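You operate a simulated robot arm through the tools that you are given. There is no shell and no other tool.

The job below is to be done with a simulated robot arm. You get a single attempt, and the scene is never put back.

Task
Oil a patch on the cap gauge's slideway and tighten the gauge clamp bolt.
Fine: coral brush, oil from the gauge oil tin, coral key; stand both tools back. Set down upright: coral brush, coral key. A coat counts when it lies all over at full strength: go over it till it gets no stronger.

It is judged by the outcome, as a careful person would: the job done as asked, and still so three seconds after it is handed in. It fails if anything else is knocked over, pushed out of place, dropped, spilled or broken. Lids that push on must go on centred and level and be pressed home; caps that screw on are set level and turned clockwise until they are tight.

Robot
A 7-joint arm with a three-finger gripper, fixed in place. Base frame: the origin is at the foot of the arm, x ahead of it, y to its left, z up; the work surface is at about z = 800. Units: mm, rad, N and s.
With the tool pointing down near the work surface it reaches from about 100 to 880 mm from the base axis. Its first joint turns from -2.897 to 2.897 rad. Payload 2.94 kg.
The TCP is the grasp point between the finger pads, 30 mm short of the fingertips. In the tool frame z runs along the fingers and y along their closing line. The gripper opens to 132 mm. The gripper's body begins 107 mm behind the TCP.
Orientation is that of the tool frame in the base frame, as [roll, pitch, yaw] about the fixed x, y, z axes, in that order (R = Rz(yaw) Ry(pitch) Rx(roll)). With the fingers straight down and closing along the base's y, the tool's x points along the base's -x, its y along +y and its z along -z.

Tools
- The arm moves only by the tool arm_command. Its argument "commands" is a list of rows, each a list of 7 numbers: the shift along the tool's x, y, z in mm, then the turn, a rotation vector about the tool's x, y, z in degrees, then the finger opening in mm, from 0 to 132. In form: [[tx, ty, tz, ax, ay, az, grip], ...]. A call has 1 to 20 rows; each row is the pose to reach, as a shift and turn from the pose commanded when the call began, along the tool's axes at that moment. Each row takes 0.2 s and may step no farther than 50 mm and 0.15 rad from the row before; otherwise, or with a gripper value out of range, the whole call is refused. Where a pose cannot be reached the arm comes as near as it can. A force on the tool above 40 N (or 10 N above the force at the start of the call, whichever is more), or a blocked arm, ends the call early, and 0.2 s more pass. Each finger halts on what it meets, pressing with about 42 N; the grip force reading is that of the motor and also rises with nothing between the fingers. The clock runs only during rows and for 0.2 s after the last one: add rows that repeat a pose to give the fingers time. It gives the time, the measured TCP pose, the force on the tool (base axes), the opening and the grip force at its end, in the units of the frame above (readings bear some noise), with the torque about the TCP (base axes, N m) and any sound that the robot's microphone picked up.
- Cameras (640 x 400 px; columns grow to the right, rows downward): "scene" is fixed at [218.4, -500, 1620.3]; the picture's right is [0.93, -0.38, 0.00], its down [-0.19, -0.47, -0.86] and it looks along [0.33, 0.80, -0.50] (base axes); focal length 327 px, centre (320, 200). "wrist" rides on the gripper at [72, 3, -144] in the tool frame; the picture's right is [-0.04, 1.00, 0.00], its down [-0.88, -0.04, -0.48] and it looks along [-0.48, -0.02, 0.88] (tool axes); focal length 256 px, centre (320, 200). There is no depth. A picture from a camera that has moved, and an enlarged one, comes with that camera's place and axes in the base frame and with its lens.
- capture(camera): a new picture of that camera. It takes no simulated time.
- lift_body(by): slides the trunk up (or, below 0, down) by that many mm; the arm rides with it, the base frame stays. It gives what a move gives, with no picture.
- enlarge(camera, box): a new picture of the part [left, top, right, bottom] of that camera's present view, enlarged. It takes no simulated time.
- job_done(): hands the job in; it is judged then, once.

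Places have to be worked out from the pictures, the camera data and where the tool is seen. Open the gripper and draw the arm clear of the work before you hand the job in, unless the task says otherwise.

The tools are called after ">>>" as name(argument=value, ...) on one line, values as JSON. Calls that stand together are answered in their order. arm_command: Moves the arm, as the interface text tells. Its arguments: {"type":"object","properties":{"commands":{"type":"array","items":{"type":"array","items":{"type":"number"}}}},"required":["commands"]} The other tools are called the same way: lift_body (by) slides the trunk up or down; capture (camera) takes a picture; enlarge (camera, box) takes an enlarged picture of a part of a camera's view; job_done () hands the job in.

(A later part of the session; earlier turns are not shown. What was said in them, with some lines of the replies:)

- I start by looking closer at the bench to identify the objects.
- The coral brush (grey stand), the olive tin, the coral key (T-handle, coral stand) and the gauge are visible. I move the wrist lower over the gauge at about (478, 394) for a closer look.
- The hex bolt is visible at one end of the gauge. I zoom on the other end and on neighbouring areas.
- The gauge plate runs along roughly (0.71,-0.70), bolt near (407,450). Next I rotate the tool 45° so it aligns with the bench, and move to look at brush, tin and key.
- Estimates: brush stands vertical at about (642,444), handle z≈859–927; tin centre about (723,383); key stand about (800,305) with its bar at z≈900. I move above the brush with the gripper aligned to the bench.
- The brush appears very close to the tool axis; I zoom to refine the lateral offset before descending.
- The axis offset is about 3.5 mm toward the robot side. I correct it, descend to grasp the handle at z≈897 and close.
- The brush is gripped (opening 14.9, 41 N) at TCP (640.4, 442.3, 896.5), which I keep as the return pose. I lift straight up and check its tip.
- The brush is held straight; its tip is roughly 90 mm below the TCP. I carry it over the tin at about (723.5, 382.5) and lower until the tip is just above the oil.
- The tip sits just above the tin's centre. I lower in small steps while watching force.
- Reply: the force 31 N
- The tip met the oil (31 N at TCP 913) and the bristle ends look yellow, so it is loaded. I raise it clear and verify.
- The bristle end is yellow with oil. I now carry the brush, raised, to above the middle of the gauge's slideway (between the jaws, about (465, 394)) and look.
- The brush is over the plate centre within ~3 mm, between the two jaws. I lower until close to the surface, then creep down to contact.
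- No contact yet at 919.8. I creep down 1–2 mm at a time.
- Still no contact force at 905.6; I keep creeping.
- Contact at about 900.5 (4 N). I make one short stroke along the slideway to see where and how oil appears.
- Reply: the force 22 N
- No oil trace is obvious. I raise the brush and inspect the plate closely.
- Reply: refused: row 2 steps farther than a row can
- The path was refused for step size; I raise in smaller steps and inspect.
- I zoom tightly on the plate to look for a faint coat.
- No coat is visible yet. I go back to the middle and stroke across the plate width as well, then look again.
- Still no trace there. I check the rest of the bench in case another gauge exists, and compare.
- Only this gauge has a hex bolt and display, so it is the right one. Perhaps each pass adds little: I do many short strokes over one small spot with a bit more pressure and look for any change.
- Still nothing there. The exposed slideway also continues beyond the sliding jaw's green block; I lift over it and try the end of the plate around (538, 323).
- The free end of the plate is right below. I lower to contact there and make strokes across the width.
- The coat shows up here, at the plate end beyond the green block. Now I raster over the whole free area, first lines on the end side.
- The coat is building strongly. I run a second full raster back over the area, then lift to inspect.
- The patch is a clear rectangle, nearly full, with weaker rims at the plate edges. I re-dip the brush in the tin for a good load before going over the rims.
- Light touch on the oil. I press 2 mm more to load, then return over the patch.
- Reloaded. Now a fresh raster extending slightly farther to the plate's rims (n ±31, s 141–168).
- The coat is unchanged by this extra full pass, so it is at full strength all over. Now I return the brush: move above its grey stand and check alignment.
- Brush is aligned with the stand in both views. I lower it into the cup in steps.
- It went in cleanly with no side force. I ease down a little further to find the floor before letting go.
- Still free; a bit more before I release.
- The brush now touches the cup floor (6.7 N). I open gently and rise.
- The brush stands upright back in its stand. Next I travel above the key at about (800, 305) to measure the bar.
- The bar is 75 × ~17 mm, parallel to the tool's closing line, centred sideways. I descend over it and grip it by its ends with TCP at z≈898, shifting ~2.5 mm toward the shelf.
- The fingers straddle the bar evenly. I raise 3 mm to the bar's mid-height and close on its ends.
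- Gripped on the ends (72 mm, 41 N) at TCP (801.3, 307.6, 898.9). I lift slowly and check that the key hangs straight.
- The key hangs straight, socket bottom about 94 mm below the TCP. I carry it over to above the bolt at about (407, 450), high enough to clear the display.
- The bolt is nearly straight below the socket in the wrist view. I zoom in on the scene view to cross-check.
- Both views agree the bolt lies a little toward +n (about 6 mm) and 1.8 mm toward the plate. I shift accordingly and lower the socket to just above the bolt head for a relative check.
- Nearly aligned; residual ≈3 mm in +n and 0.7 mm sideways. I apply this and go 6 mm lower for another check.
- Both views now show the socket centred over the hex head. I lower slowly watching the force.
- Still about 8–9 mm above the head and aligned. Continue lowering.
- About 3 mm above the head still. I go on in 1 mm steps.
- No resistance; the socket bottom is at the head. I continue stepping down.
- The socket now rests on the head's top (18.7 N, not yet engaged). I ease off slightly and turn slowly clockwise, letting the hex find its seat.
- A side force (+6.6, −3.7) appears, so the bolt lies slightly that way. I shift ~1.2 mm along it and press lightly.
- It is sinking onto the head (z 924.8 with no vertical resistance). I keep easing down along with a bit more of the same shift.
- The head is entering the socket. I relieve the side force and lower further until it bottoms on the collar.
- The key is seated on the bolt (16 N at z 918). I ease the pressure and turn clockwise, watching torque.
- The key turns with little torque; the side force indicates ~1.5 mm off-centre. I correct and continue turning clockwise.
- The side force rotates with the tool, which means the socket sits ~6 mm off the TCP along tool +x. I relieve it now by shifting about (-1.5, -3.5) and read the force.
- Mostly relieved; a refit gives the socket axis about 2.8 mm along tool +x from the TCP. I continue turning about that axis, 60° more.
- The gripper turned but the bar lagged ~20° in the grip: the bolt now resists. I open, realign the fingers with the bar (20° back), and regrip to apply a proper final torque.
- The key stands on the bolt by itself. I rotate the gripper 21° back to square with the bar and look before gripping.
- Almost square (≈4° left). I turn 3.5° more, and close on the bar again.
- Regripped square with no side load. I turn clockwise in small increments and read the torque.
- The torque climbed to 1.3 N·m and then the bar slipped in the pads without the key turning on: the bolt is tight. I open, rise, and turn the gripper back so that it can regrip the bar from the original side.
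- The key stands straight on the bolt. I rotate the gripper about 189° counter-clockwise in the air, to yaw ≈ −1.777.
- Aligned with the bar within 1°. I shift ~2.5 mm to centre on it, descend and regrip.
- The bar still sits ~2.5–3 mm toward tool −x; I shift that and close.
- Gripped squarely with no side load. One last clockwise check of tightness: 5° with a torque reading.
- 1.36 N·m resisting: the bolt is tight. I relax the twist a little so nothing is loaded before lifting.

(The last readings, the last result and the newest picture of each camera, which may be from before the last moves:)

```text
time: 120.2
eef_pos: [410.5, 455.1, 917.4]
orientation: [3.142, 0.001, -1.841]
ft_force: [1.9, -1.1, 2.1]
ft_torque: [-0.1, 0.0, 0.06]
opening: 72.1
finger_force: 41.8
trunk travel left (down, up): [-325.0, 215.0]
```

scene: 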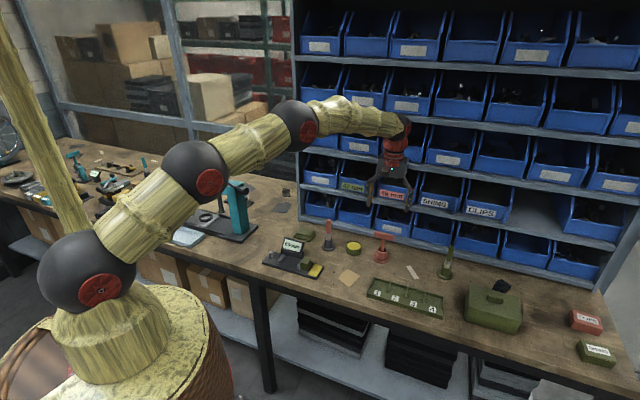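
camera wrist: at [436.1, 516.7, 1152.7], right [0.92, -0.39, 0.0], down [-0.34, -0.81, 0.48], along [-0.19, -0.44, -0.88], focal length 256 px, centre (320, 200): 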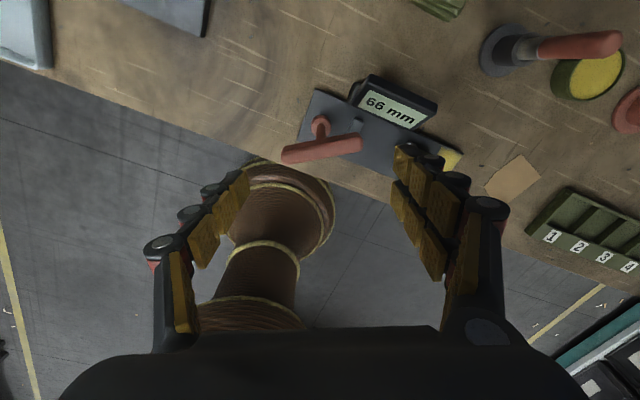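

Torque is relaxed to 0.06. I lift straight up off the bolt.

>>> arm_command(commands=[[0, 0, -4, 0, 0, 0, 50], [0, 0, -9, 0, 0, 0, 50], [0, 0, -15, 0, 0, 0, 50], [0, 0, -25, 0, 0, 0, 50], [0, 0, -50, 0, 0, 0, 50], [0, 0, -80, 0, 0, 0, 50], [0, 0, -100, 0, 0, 0, 50], [0, 0, -100, 0, 0, 0, 50]])

>>> enlarge(camera="wrist", box=[200, 60, 440, 230])

>>> enlarge(camera="scene", box=[250, 190, 330, 270])

```text
time: 122.0
eef_pos: [412.0, 454.0, 1017.1]
orientation: [-3.141, 0.0, -1.837]
ft_force: [-0.3, 0.1, -0.7]
ft_torque: [0.02, -0.02, 0.02]
opening: 72.8
finger_force: 42.0
trunk travel left (down, up): [-325.0, 215.0]
```

```text
2.35 times, centred on (320, 145) of wrist
camera zoom: at [389.7, 385.2, 1162.6], right [-0.95, 0.31, 0.0], down [0.27, 0.84, 0.48], along [0.15, 0.45, -0.88], focal length 602 px, centre (320, 329)
```

zoom: 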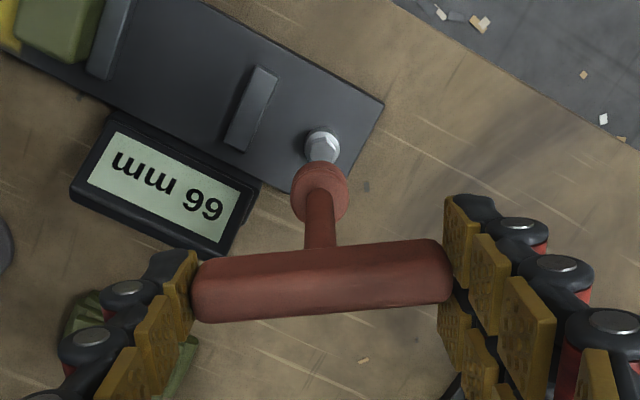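

```text
5.00 times, centred on (290, 230) of scene
camera zoom: at [218.4, -500.0, 1620.3], right [0.93, -0.38, 0.0], down [-0.19, -0.47, -0.86], along [0.33, 0.8, -0.5], focal length 1633 px, centre (470, 50)
```

zoom: 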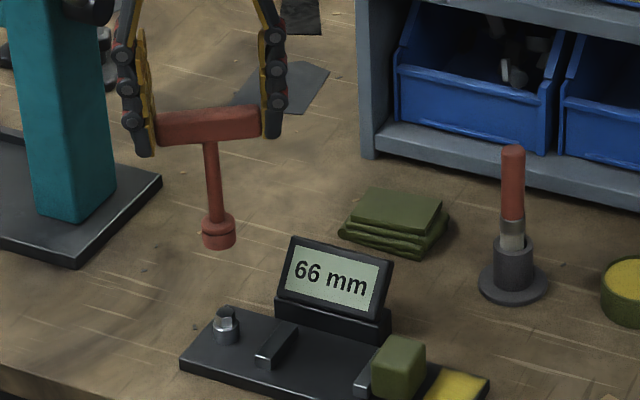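

The key comes away cleanly and hangs straight. I carry it back along the same height to above its stand, turning the gripper back to bench alignment on the way.

>>> arm_command(commands=[[4.4, -45.8, 0, 0, 0, 3.3, 50], [8.8, -91.6, 0, 0, 0, 6.6, 50], [13.3, -137.4, 0, 0, 0, 9.9, 50], [17.7, -183.2, 0, 0, 0, 13.2, 50], [22.1, -229, 0, 0, 0, 16.5, 50], [26.5, -274.8, 0, 0, 0, 19.8, 50], [31, -320.7, 0, 0, 0, 23.1, 50], [35.4, -366.5, 0, 0, 0, 26.4, 50], [39.8, -412.3, 0, 0, 0, 29.7, 50], [39.8, -412.3, 0, 0, 0, 29.7, 50]])

>>> enlarge(camera="wrist", box=[200, 60, 440, 230])

>>> enlarge(camera="scene", box=[340, 180, 430, 270])

```text
time: 124.2
eef_pos: [798.5, 307.6, 1018.4]
orientation: [3.141, 0.001, -2.358]
ft_force: [0.2, 0.0, -1.8]
ft_torque: [0.04, -0.01, -0.01]
opening: 72.7
finger_force: 42.4
trunk travel left (down, up): [-325.0, 215.0]
```

```text
2.35 times, centred on (320, 145) of wrist
camera zoom: at [745.0, 257.9, 1162.7], right [-0.68, 0.74, 0.0], down [0.65, 0.59, 0.48], along [0.35, 0.32, -0.88], focal length 602 px, centre (320, 329)
```

zoom: 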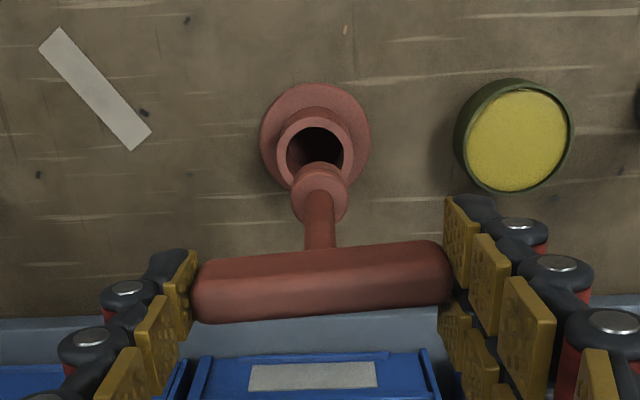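

```text
4.44 times, centred on (385, 225) of scene
camera zoom: at [218.4, -500.0, 1620.3], right [0.93, -0.38, 0.0], down [-0.19, -0.47, -0.86], along [0.33, 0.8, -0.5], focal length 1451 px, centre (31, 89)
```

zoom: 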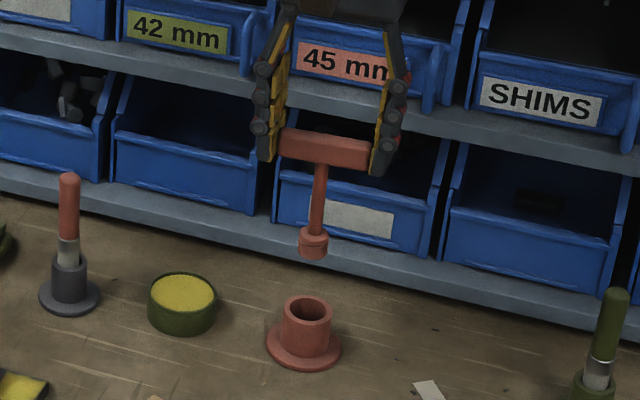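

Both views suggest the socket must move ~5 mm toward the shelf (+n) to be over the cup. I shift and lower to just above the rim.

>>> arm_command(commands=[[-5, 0, 0, 0, 0, 0, 50], [-5, 0, 30, 0, 0, 0, 50], [-5, 0, 55, 0, 0, 0, 50], [-5, 0, 66, 0, 0, 0, 50], [-5, 0, 66, 0, 0, 0, 50]])

>>> enlarge(camera="wrist", box=[260, 80, 380, 180])

>>> enlarge(camera="scene", box=[355, 215, 415, 265])

```text
time: 125.4
eef_pos: [800.3, 309.5, 955.4]
orientation: [-3.141, 0.003, -2.357]
ft_force: [-1.7, -1.7, 2.9]
ft_torque: [-0.09, 0.13, -0.05]
opening: 73.1
finger_force: 41.9
trunk travel left (down, up): [-325.0, 215.0]
```

```text
4.00 times, centred on (320, 130) of wrist
camera zoom: at [747.3, 260.7, 1098.7], right [-0.68, 0.74, 0.0], down [0.65, 0.59, 0.48], along [0.35, 0.32, -0.88], focal length 1024 px, centre (320, 480)
```

zoom: 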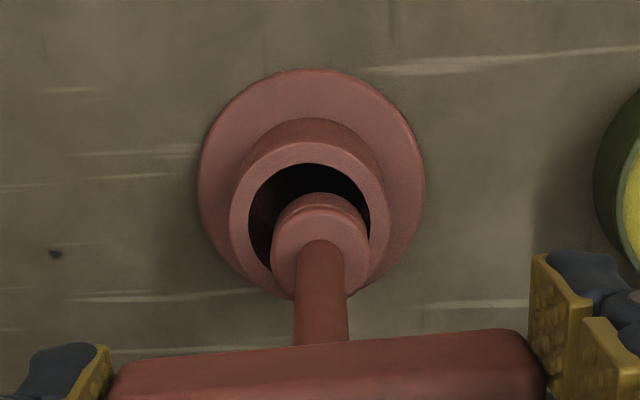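

```text
8.00 times, centred on (385, 240) of scene
camera zoom: at [218.4, -500.0, 1620.3], right [0.93, -0.38, 0.0], down [-0.19, -0.47, -0.86], along [0.33, 0.8, -0.5], focal length 2612 px, centre (-200, -120)
```

zoom: 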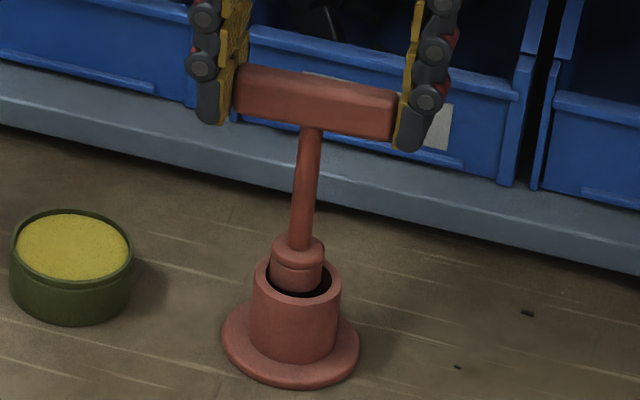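

The key slipped ~20 mm lower in the grip when it came off the bolt, so the socket is already at the rim, touching slightly. I lift 5 mm, shift 2.5 mm left in the picture and 2.5 mm toward the robot, then re-check.

>>> arm_command(commands=[[0, 0, -5, 0, 0, 0, 50], [1.2, -1.2, -5, 0, 0, 0, 50], [2.5, -2.5, -5, 0, 0, 0, 50], [2.5, -2.5, -5, 0, 0, 0, 50]])

>>> enlarge(camera="wrist", box=[260, 80, 380, 180])

>>> enlarge(camera="scene", box=[355, 215, 415, 265])

```text
time: 126.4
eef_pos: [801.7, 308.0, 957.2]
orientation: [-3.142, 0.0, -2.358]
ft_force: [-0.6, 0.7, -0.4]
ft_torque: [0.03, -0.02, 0.02]
opening: 72.9
finger_force: 41.7
trunk travel left (down, up): [-325.0, 215.0]
```

```text
4.00 times, centred on (320, 130) of wrist
camera zoom: at [748.6, 258.5, 1101.0], right [-0.68, 0.74, 0.0], down [0.65, 0.59, 0.48], along [0.35, 0.32, -0.88], focal length 1024 px, centre (320, 480)
```

zoom: 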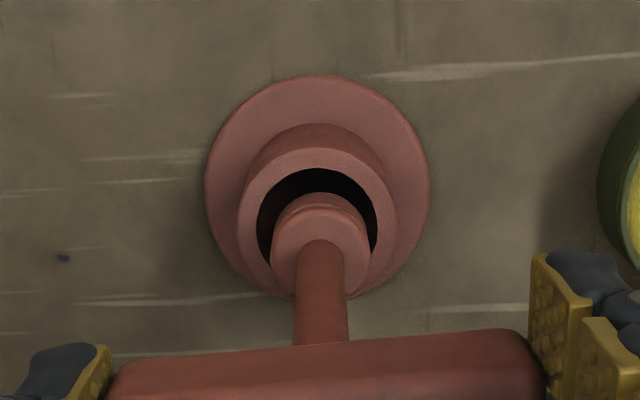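

```text
8.00 times, centred on (385, 240) of scene
camera zoom: at [218.4, -500.0, 1620.3], right [0.93, -0.38, 0.0], down [-0.19, -0.47, -0.86], along [0.33, 0.8, -0.5], focal length 2612 px, centre (-200, -120)
```

zoom: 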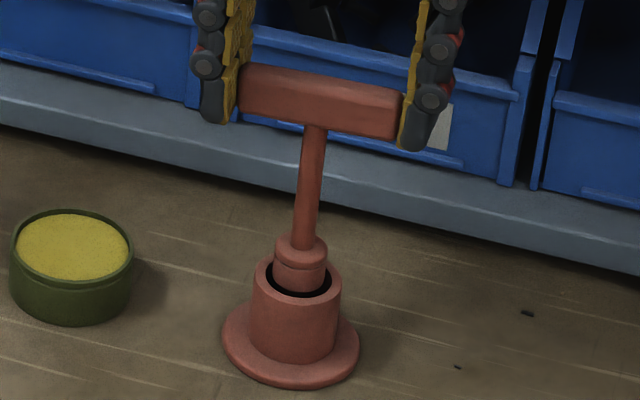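

The socket is now centred in the cup opening. I lower slowly, 0.6 mm further left, watching the force.

>>> arm_command(commands=[[0, -0.6, 3, 0, 0, 0, 50], [0, -0.6, 6, 0, 0, 0, 50], [0, -0.6, 9, 0, 0, 0, 50], [0, -0.6, 12, 0, 0, 0, 50], [0, -0.6, 15, 0, 0, 0, 50], [0, -0.6, 15, 0, 0, 0, 50]])

>>> enlarge(camera="wrist", box=[260, 80, 380, 180])

>>> enlarge(camera="scene", box=[355, 215, 415, 265])

```text
time: 127.8
eef_pos: [802.9, 306.7, 941.4]
orientation: [-3.141, 0.002, -2.357]
ft_force: [-0.4, -0.4, -1.6]
ft_torque: [-0.01, 0.03, -0.02]
opening: 72.8
finger_force: 42.0
trunk travel left (down, up): [-325.0, 215.0]
```

```text
4.00 times, centred on (320, 130) of wrist
camera zoom: at [749.0, 258.0, 1085.7], right [-0.68, 0.74, 0.0], down [0.65, 0.59, 0.48], along [0.35, 0.32, -0.88], focal length 1024 px, centre (320, 480)
```

zoom: 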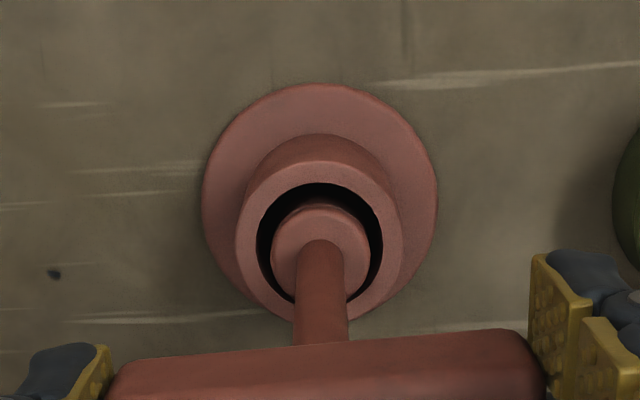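

```text
8.00 times, centred on (385, 240) of scene
camera zoom: at [218.4, -500.0, 1620.3], right [0.93, -0.38, 0.0], down [-0.19, -0.47, -0.86], along [0.33, 0.8, -0.5], focal length 2612 px, centre (-200, -120)
```

zoom: 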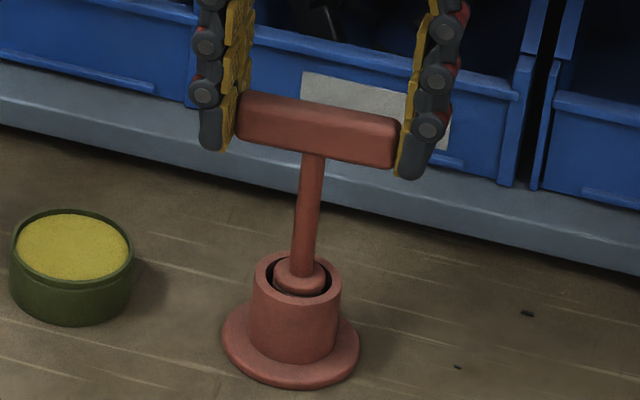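

The socket is inside the cup with a gap all around. I continue to the floor.

>>> arm_command(commands=[[0, 0, 3, 0, 0, 0, 50], [0, 0, 6, 0, 0, 0, 50], [0, 0, 9, 0, 0, 0, 50], [0, 0, 12, 0, 0, 0, 50], [0, 0, 14, 0, 0, 0, 50], [0, 0, 14, 0, 0, 0, 50]])

>>> enlarge(camera="scene", box=[355, 215, 415, 265])

```text
time: 129.2
eef_pos: [802.8, 308.5, 927.5]
orientation: [-3.141, 0.001, -2.356]
ft_force: [-0.5, 0.3, -1.9]
ft_torque: [0.01, 0.0, -0.04]
opening: 72.7
finger_force: 42.3
trunk travel left (down, up): [-325.0, 215.0]
```

```text
8.00 times, centred on (385, 240) of scene
camera zoom: at [218.4, -500.0, 1620.3], right [0.93, -0.38, 0.0], down [-0.19, -0.47, -0.86], along [0.33, 0.8, -0.5], focal length 2612 px, centre (-200, -120)
```

zoom: 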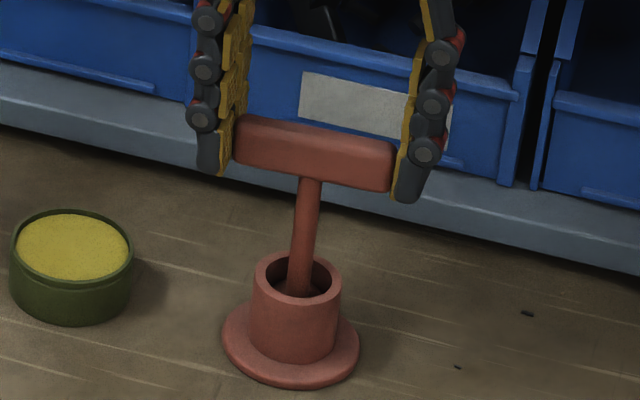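

>>> arm_command(commands=[[0, 0, 1.5, 0, 0, 0, 50], [0, 0, 3, 0, 0, 0, 50], [0, 0, 4.5, 0, 0, 0, 50], [0, 0, 4.5, 0, 0, 0, 50]])

```text
time: 130.2
eef_pos: [801.2, 306.9, 922.2]
orientation: [-3.141, -0.002, -2.357]
ft_force: [-0.6, 0.6, -1.3]
ft_torque: [-0.04, -0.01, 0.0]
opening: 72.9
finger_force: 42.3
trunk travel left (down, up): [-325.0, 215.0]
```

Still free; I keep stepping down.

>>> arm_command(commands=[[0, 0, 1.5, 0, 0, 0, 50], [0, 0, 3, 0, 0, 0, 50], [0, 0, 4, 0, 0, 0, 50], [0, 0, 4, 0, 0, 0, 50]])

>>> enlarge(camera="scene", box=[355, 215, 415, 265])

```text
time: 131.2
eef_pos: [801.8, 307.0, 922.8]
orientation: [-3.138, 0.004, -2.355]
ft_force: [-3.5, -1.8, 21.9]
ft_torque: [-0.17, 0.6, 0.02]
opening: 72.9
finger_force: 42.0
trunk travel left (down, up): [-325.0, 215.0]
```

```text
8.00 times, centred on (385, 240) of scene
camera zoom: at [218.4, -500.0, 1620.3], right [0.93, -0.38, 0.0], down [-0.19, -0.47, -0.86], along [0.33, 0.8, -0.5], focal length 2612 px, centre (-200, -120)
```

zoom: 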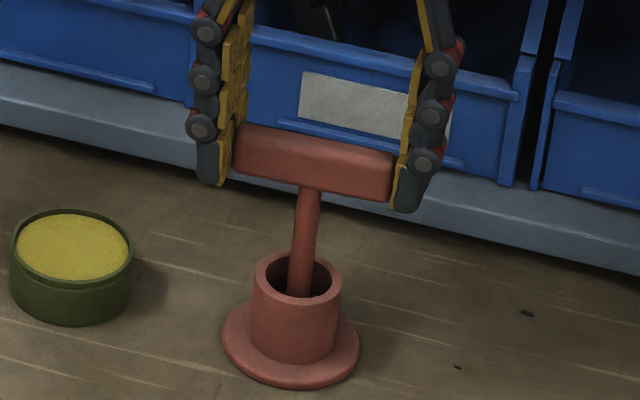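

The key is on the cup floor (21.9 N). I relieve the pressure and open slowly.

>>> arm_command(commands=[[0, 0, -3, 0, 0, 0, 50], [0, 0, -3.5, 0, 0, 0, 50]])

>>> arm_command(commands=[[0, 0, 0, 0, 0, 0, 74], [0, 0, 0, 0, 0, 0, 77], [0, 0, 0, 0, 0, 0, 82], [0, 0, 0, 0, 0, 0, 90], [0, 0, 0, 0, 0, 0, 98], [0, 0, 0, 0, 0, 0, 100]])

>>> capture(camera="wrist")

>>> enlarge(camera="scene", box=[355, 205, 415, 265])

```text
time: 131.8
eef_pos: [802.2, 308.0, 923.1]
orientation: [-3.14, 0.0, -2.355]
ft_force: [3.5, 0.6, 9.9]
ft_torque: [0.13, -0.55, -0.03]
opening: 73.0
finger_force: 41.9
trunk travel left (down, up): [-325.0, 215.0]
```

```text
time: 133.2
eef_pos: [801.2, 307.9, 922.1]
orientation: [3.141, -0.002, -2.357]
ft_force: [-0.8, 0.1, -0.3]
ft_torque: [-0.01, -0.01, 0.01]
opening: 100.2
finger_force: 0.1
trunk travel left (down, up): [-325.0, 215.0]
```

```text
taken
camera wrist: at [749.0, 257.9, 1066.9], right [-0.68, 0.74, 0.0], down [0.65, 0.59, 0.48], along [0.35, 0.32, -0.88], focal length 256 px, centre (320, 200)
```

wrist: 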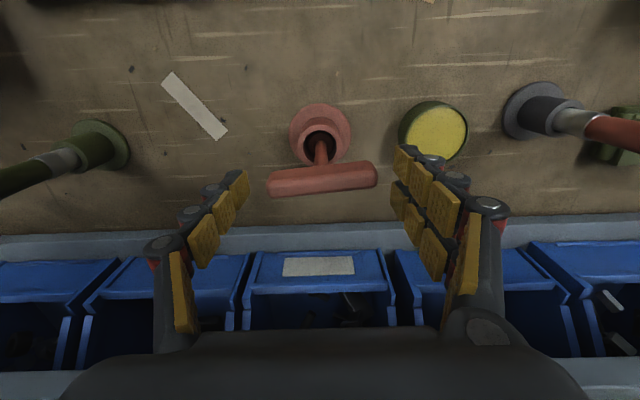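

```text
6.67 times, centred on (385, 235) of scene
camera zoom: at [218.4, -500.0, 1620.3], right [0.93, -0.38, 0.0], down [-0.19, -0.47, -0.86], along [0.33, 0.8, -0.5], focal length 2177 px, centre (-113, -33)
```

zoom: 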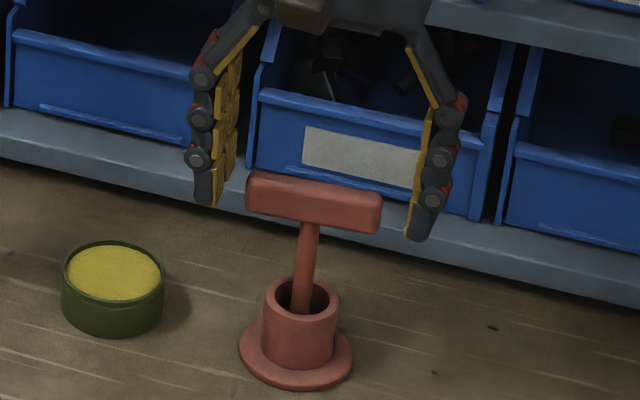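

The key stands in its cup. I raise straight up and retreat, then verify everything.

>>> arm_command(commands=[[0, 0, -30, 0, 0, 0, 100], [0, 0, -70, 0, 0, 0, 100], [0, 0, -110, 0, 0, 0, 100], [0, 0, -150, 0, 0, 0, 100], [45, 0, -160, 0, 0, 0, 100], [90, 0, -170, 0, 0, 0, 100], [135, 0, -180, 0, 0, 0, 100], [180, 0, -190, 0, 0, 0, 100], [220, 20, -200, 0, 0, 0, 100], [220, 20, -200, 0, 0, 0, 100]])

>>> capture(camera="scene")

>>> enlarge(camera="scene", box=[310, 200, 420, 280])

>>> enlarge(camera="scene", box=[255, 230, 335, 285])

>>> capture(camera="wrist")

```text
time: 135.4
eef_pos: [633.7, 165.6, 1122.5]
orientation: [-3.14, -0.001, -2.355]
ft_force: [-0.5, -0.1, -0.1]
ft_torque: [-0.02, -0.01, -0.01]
opening: 100.1
finger_force: 0.2
trunk travel left (down, up): [-325.0, 215.0]
```

```text
taken
```

scene: 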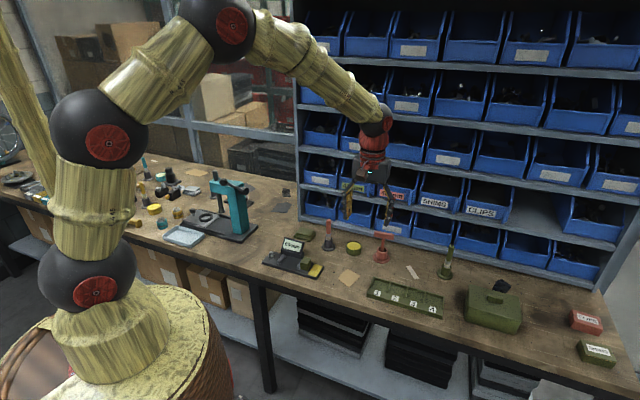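

```text
5.00 times, centred on (365, 240) of scene
camera zoom: at [218.4, -500.0, 1620.3], right [0.93, -0.38, 0.0], down [-0.19, -0.47, -0.86], along [0.33, 0.8, -0.5], focal length 1633 px, centre (95, 0)
```

zoom: 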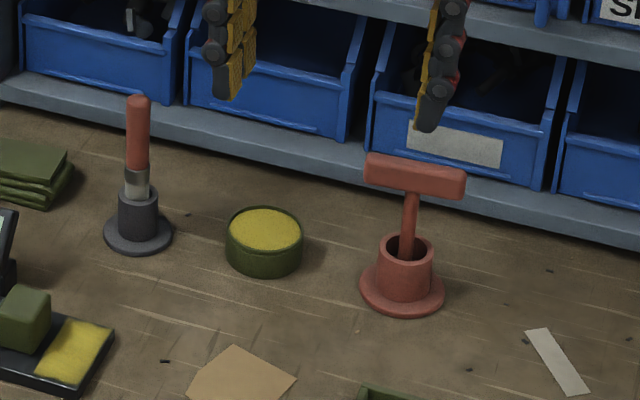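

```text
7.27 times, centred on (295, 258) of scene
camera zoom: at [218.4, -500.0, 1620.3], right [0.93, -0.38, 0.0], down [-0.19, -0.47, -0.86], along [0.33, 0.8, -0.5], focal length 2375 px, centre (502, -218)
```

zoom: 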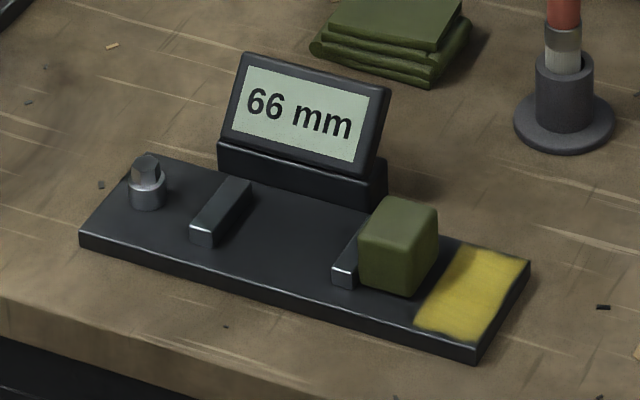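

```text
taken
camera wrist: at [580.6, 115.8, 1267.1], right [-0.68, 0.74, 0.0], down [0.65, 0.59, 0.47], along [0.35, 0.32, -0.88], focal length 256 px, centre (320, 200)
```

wrist: 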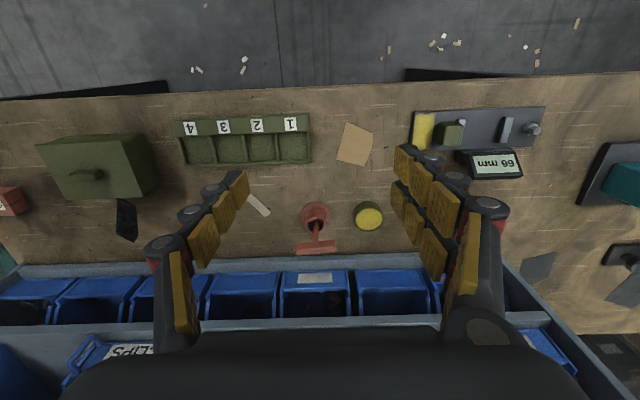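

Everything stands where it should. I compare the bolt head's orientation and the coat close-up with the earlier pictures as a final check.

>>> enlarge(camera="scene", box=[262, 225, 302, 260])

>>> enlarge(camera="scene", box=[290, 255, 330, 285])

>>> enlarge(camera="wrist", box=[400, 90, 560, 190])

>>> enlarge(camera="wrist", box=[280, 180, 400, 270])

```text
11.43 times, centred on (282, 242) of scene
camera zoom: at [218.4, -500.0, 1620.3], right [0.93, -0.38, 0.0], down [-0.19, -0.47, -0.86], along [0.33, 0.8, -0.5], focal length 3732 px, centre (754, -286)
```

zoom: 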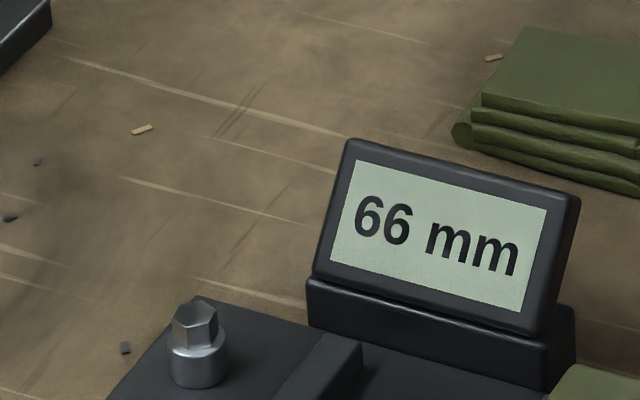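

```text
13.33 times, centred on (310, 270) of scene
camera zoom: at [218.4, -500.0, 1620.3], right [0.93, -0.38, 0.0], down [-0.19, -0.47, -0.86], along [0.33, 0.8, -0.5], focal length 4354 px, centre (453, -733)
```

zoom: 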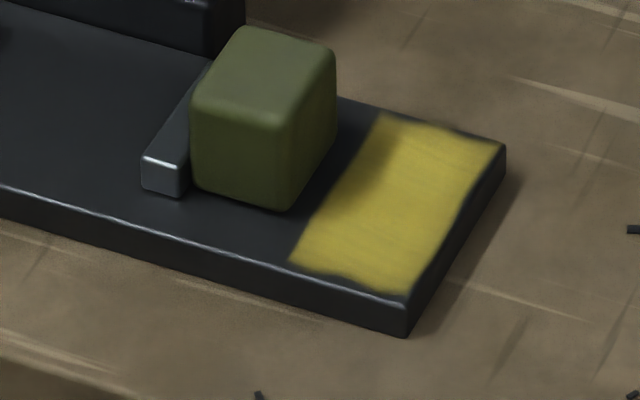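

```text
4.00 times, centred on (480, 140) of wrist
camera zoom: at [580.6, 115.8, 1267.1], right [-0.68, 0.74, 0.0], down [0.65, 0.59, 0.47], along [0.35, 0.32, -0.88], focal length 1024 px, centre (-320, 440)
```

zoom: 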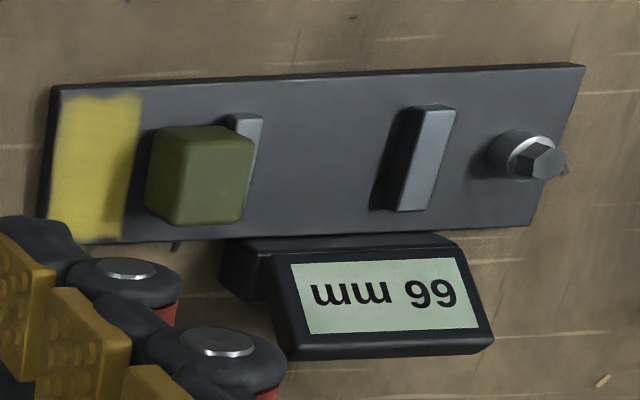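

```text
4.44 times, centred on (340, 225) of wrist
camera zoom: at [580.6, 115.8, 1267.1], right [-0.68, 0.74, 0.0], down [0.65, 0.59, 0.47], along [0.35, 0.32, -0.88], focal length 1138 px, centre (231, 89)
```

zoom: 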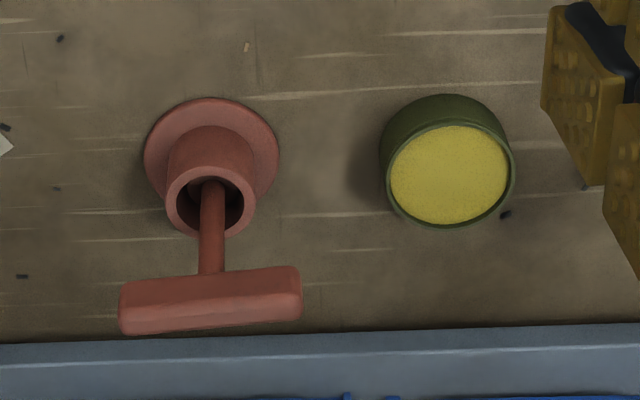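

The bolt held against 1.36 N·m of clockwise torque, and the coat did not change on a repeat pass. Brush and key are upright in their stands, nothing else has moved, and the gripper is open and clear. I hand the job in.

>>> job_done()

```text
The job is handed in.
```

I oiled the slideway patch, tightened the gauge clamp bolt, and stood both tools back upright. The job is handed in, but I have no verdict from it yet.

- **Oil:** The patch is on the plate end beyond the green block. I first brushed between the jaws, which left no mark. I then went over the patch with the coral brush, re-dipped in the gauge oil tin, and made one more full pass, which made it no stronger. The coat has a slightly soft, wavy rim at the plate edges.
- **Bolt:** It turned roughly 120° clockwise with the coral key, then stopped. It held against about 1.36 N·m, the most the grip could apply before slipping. The head looks the same as before, as it would after a 120° turn.
- **Tools:** The coral brush is back in its grey stand and the coral key in its coral stand. The key slid about 20 mm lower in the gripper when it came off the bolt, but it went into the stand cleanly.

In the last pictures, nothing else near the gauge and stands looked moved or knocked over. The gripper is open and clear.
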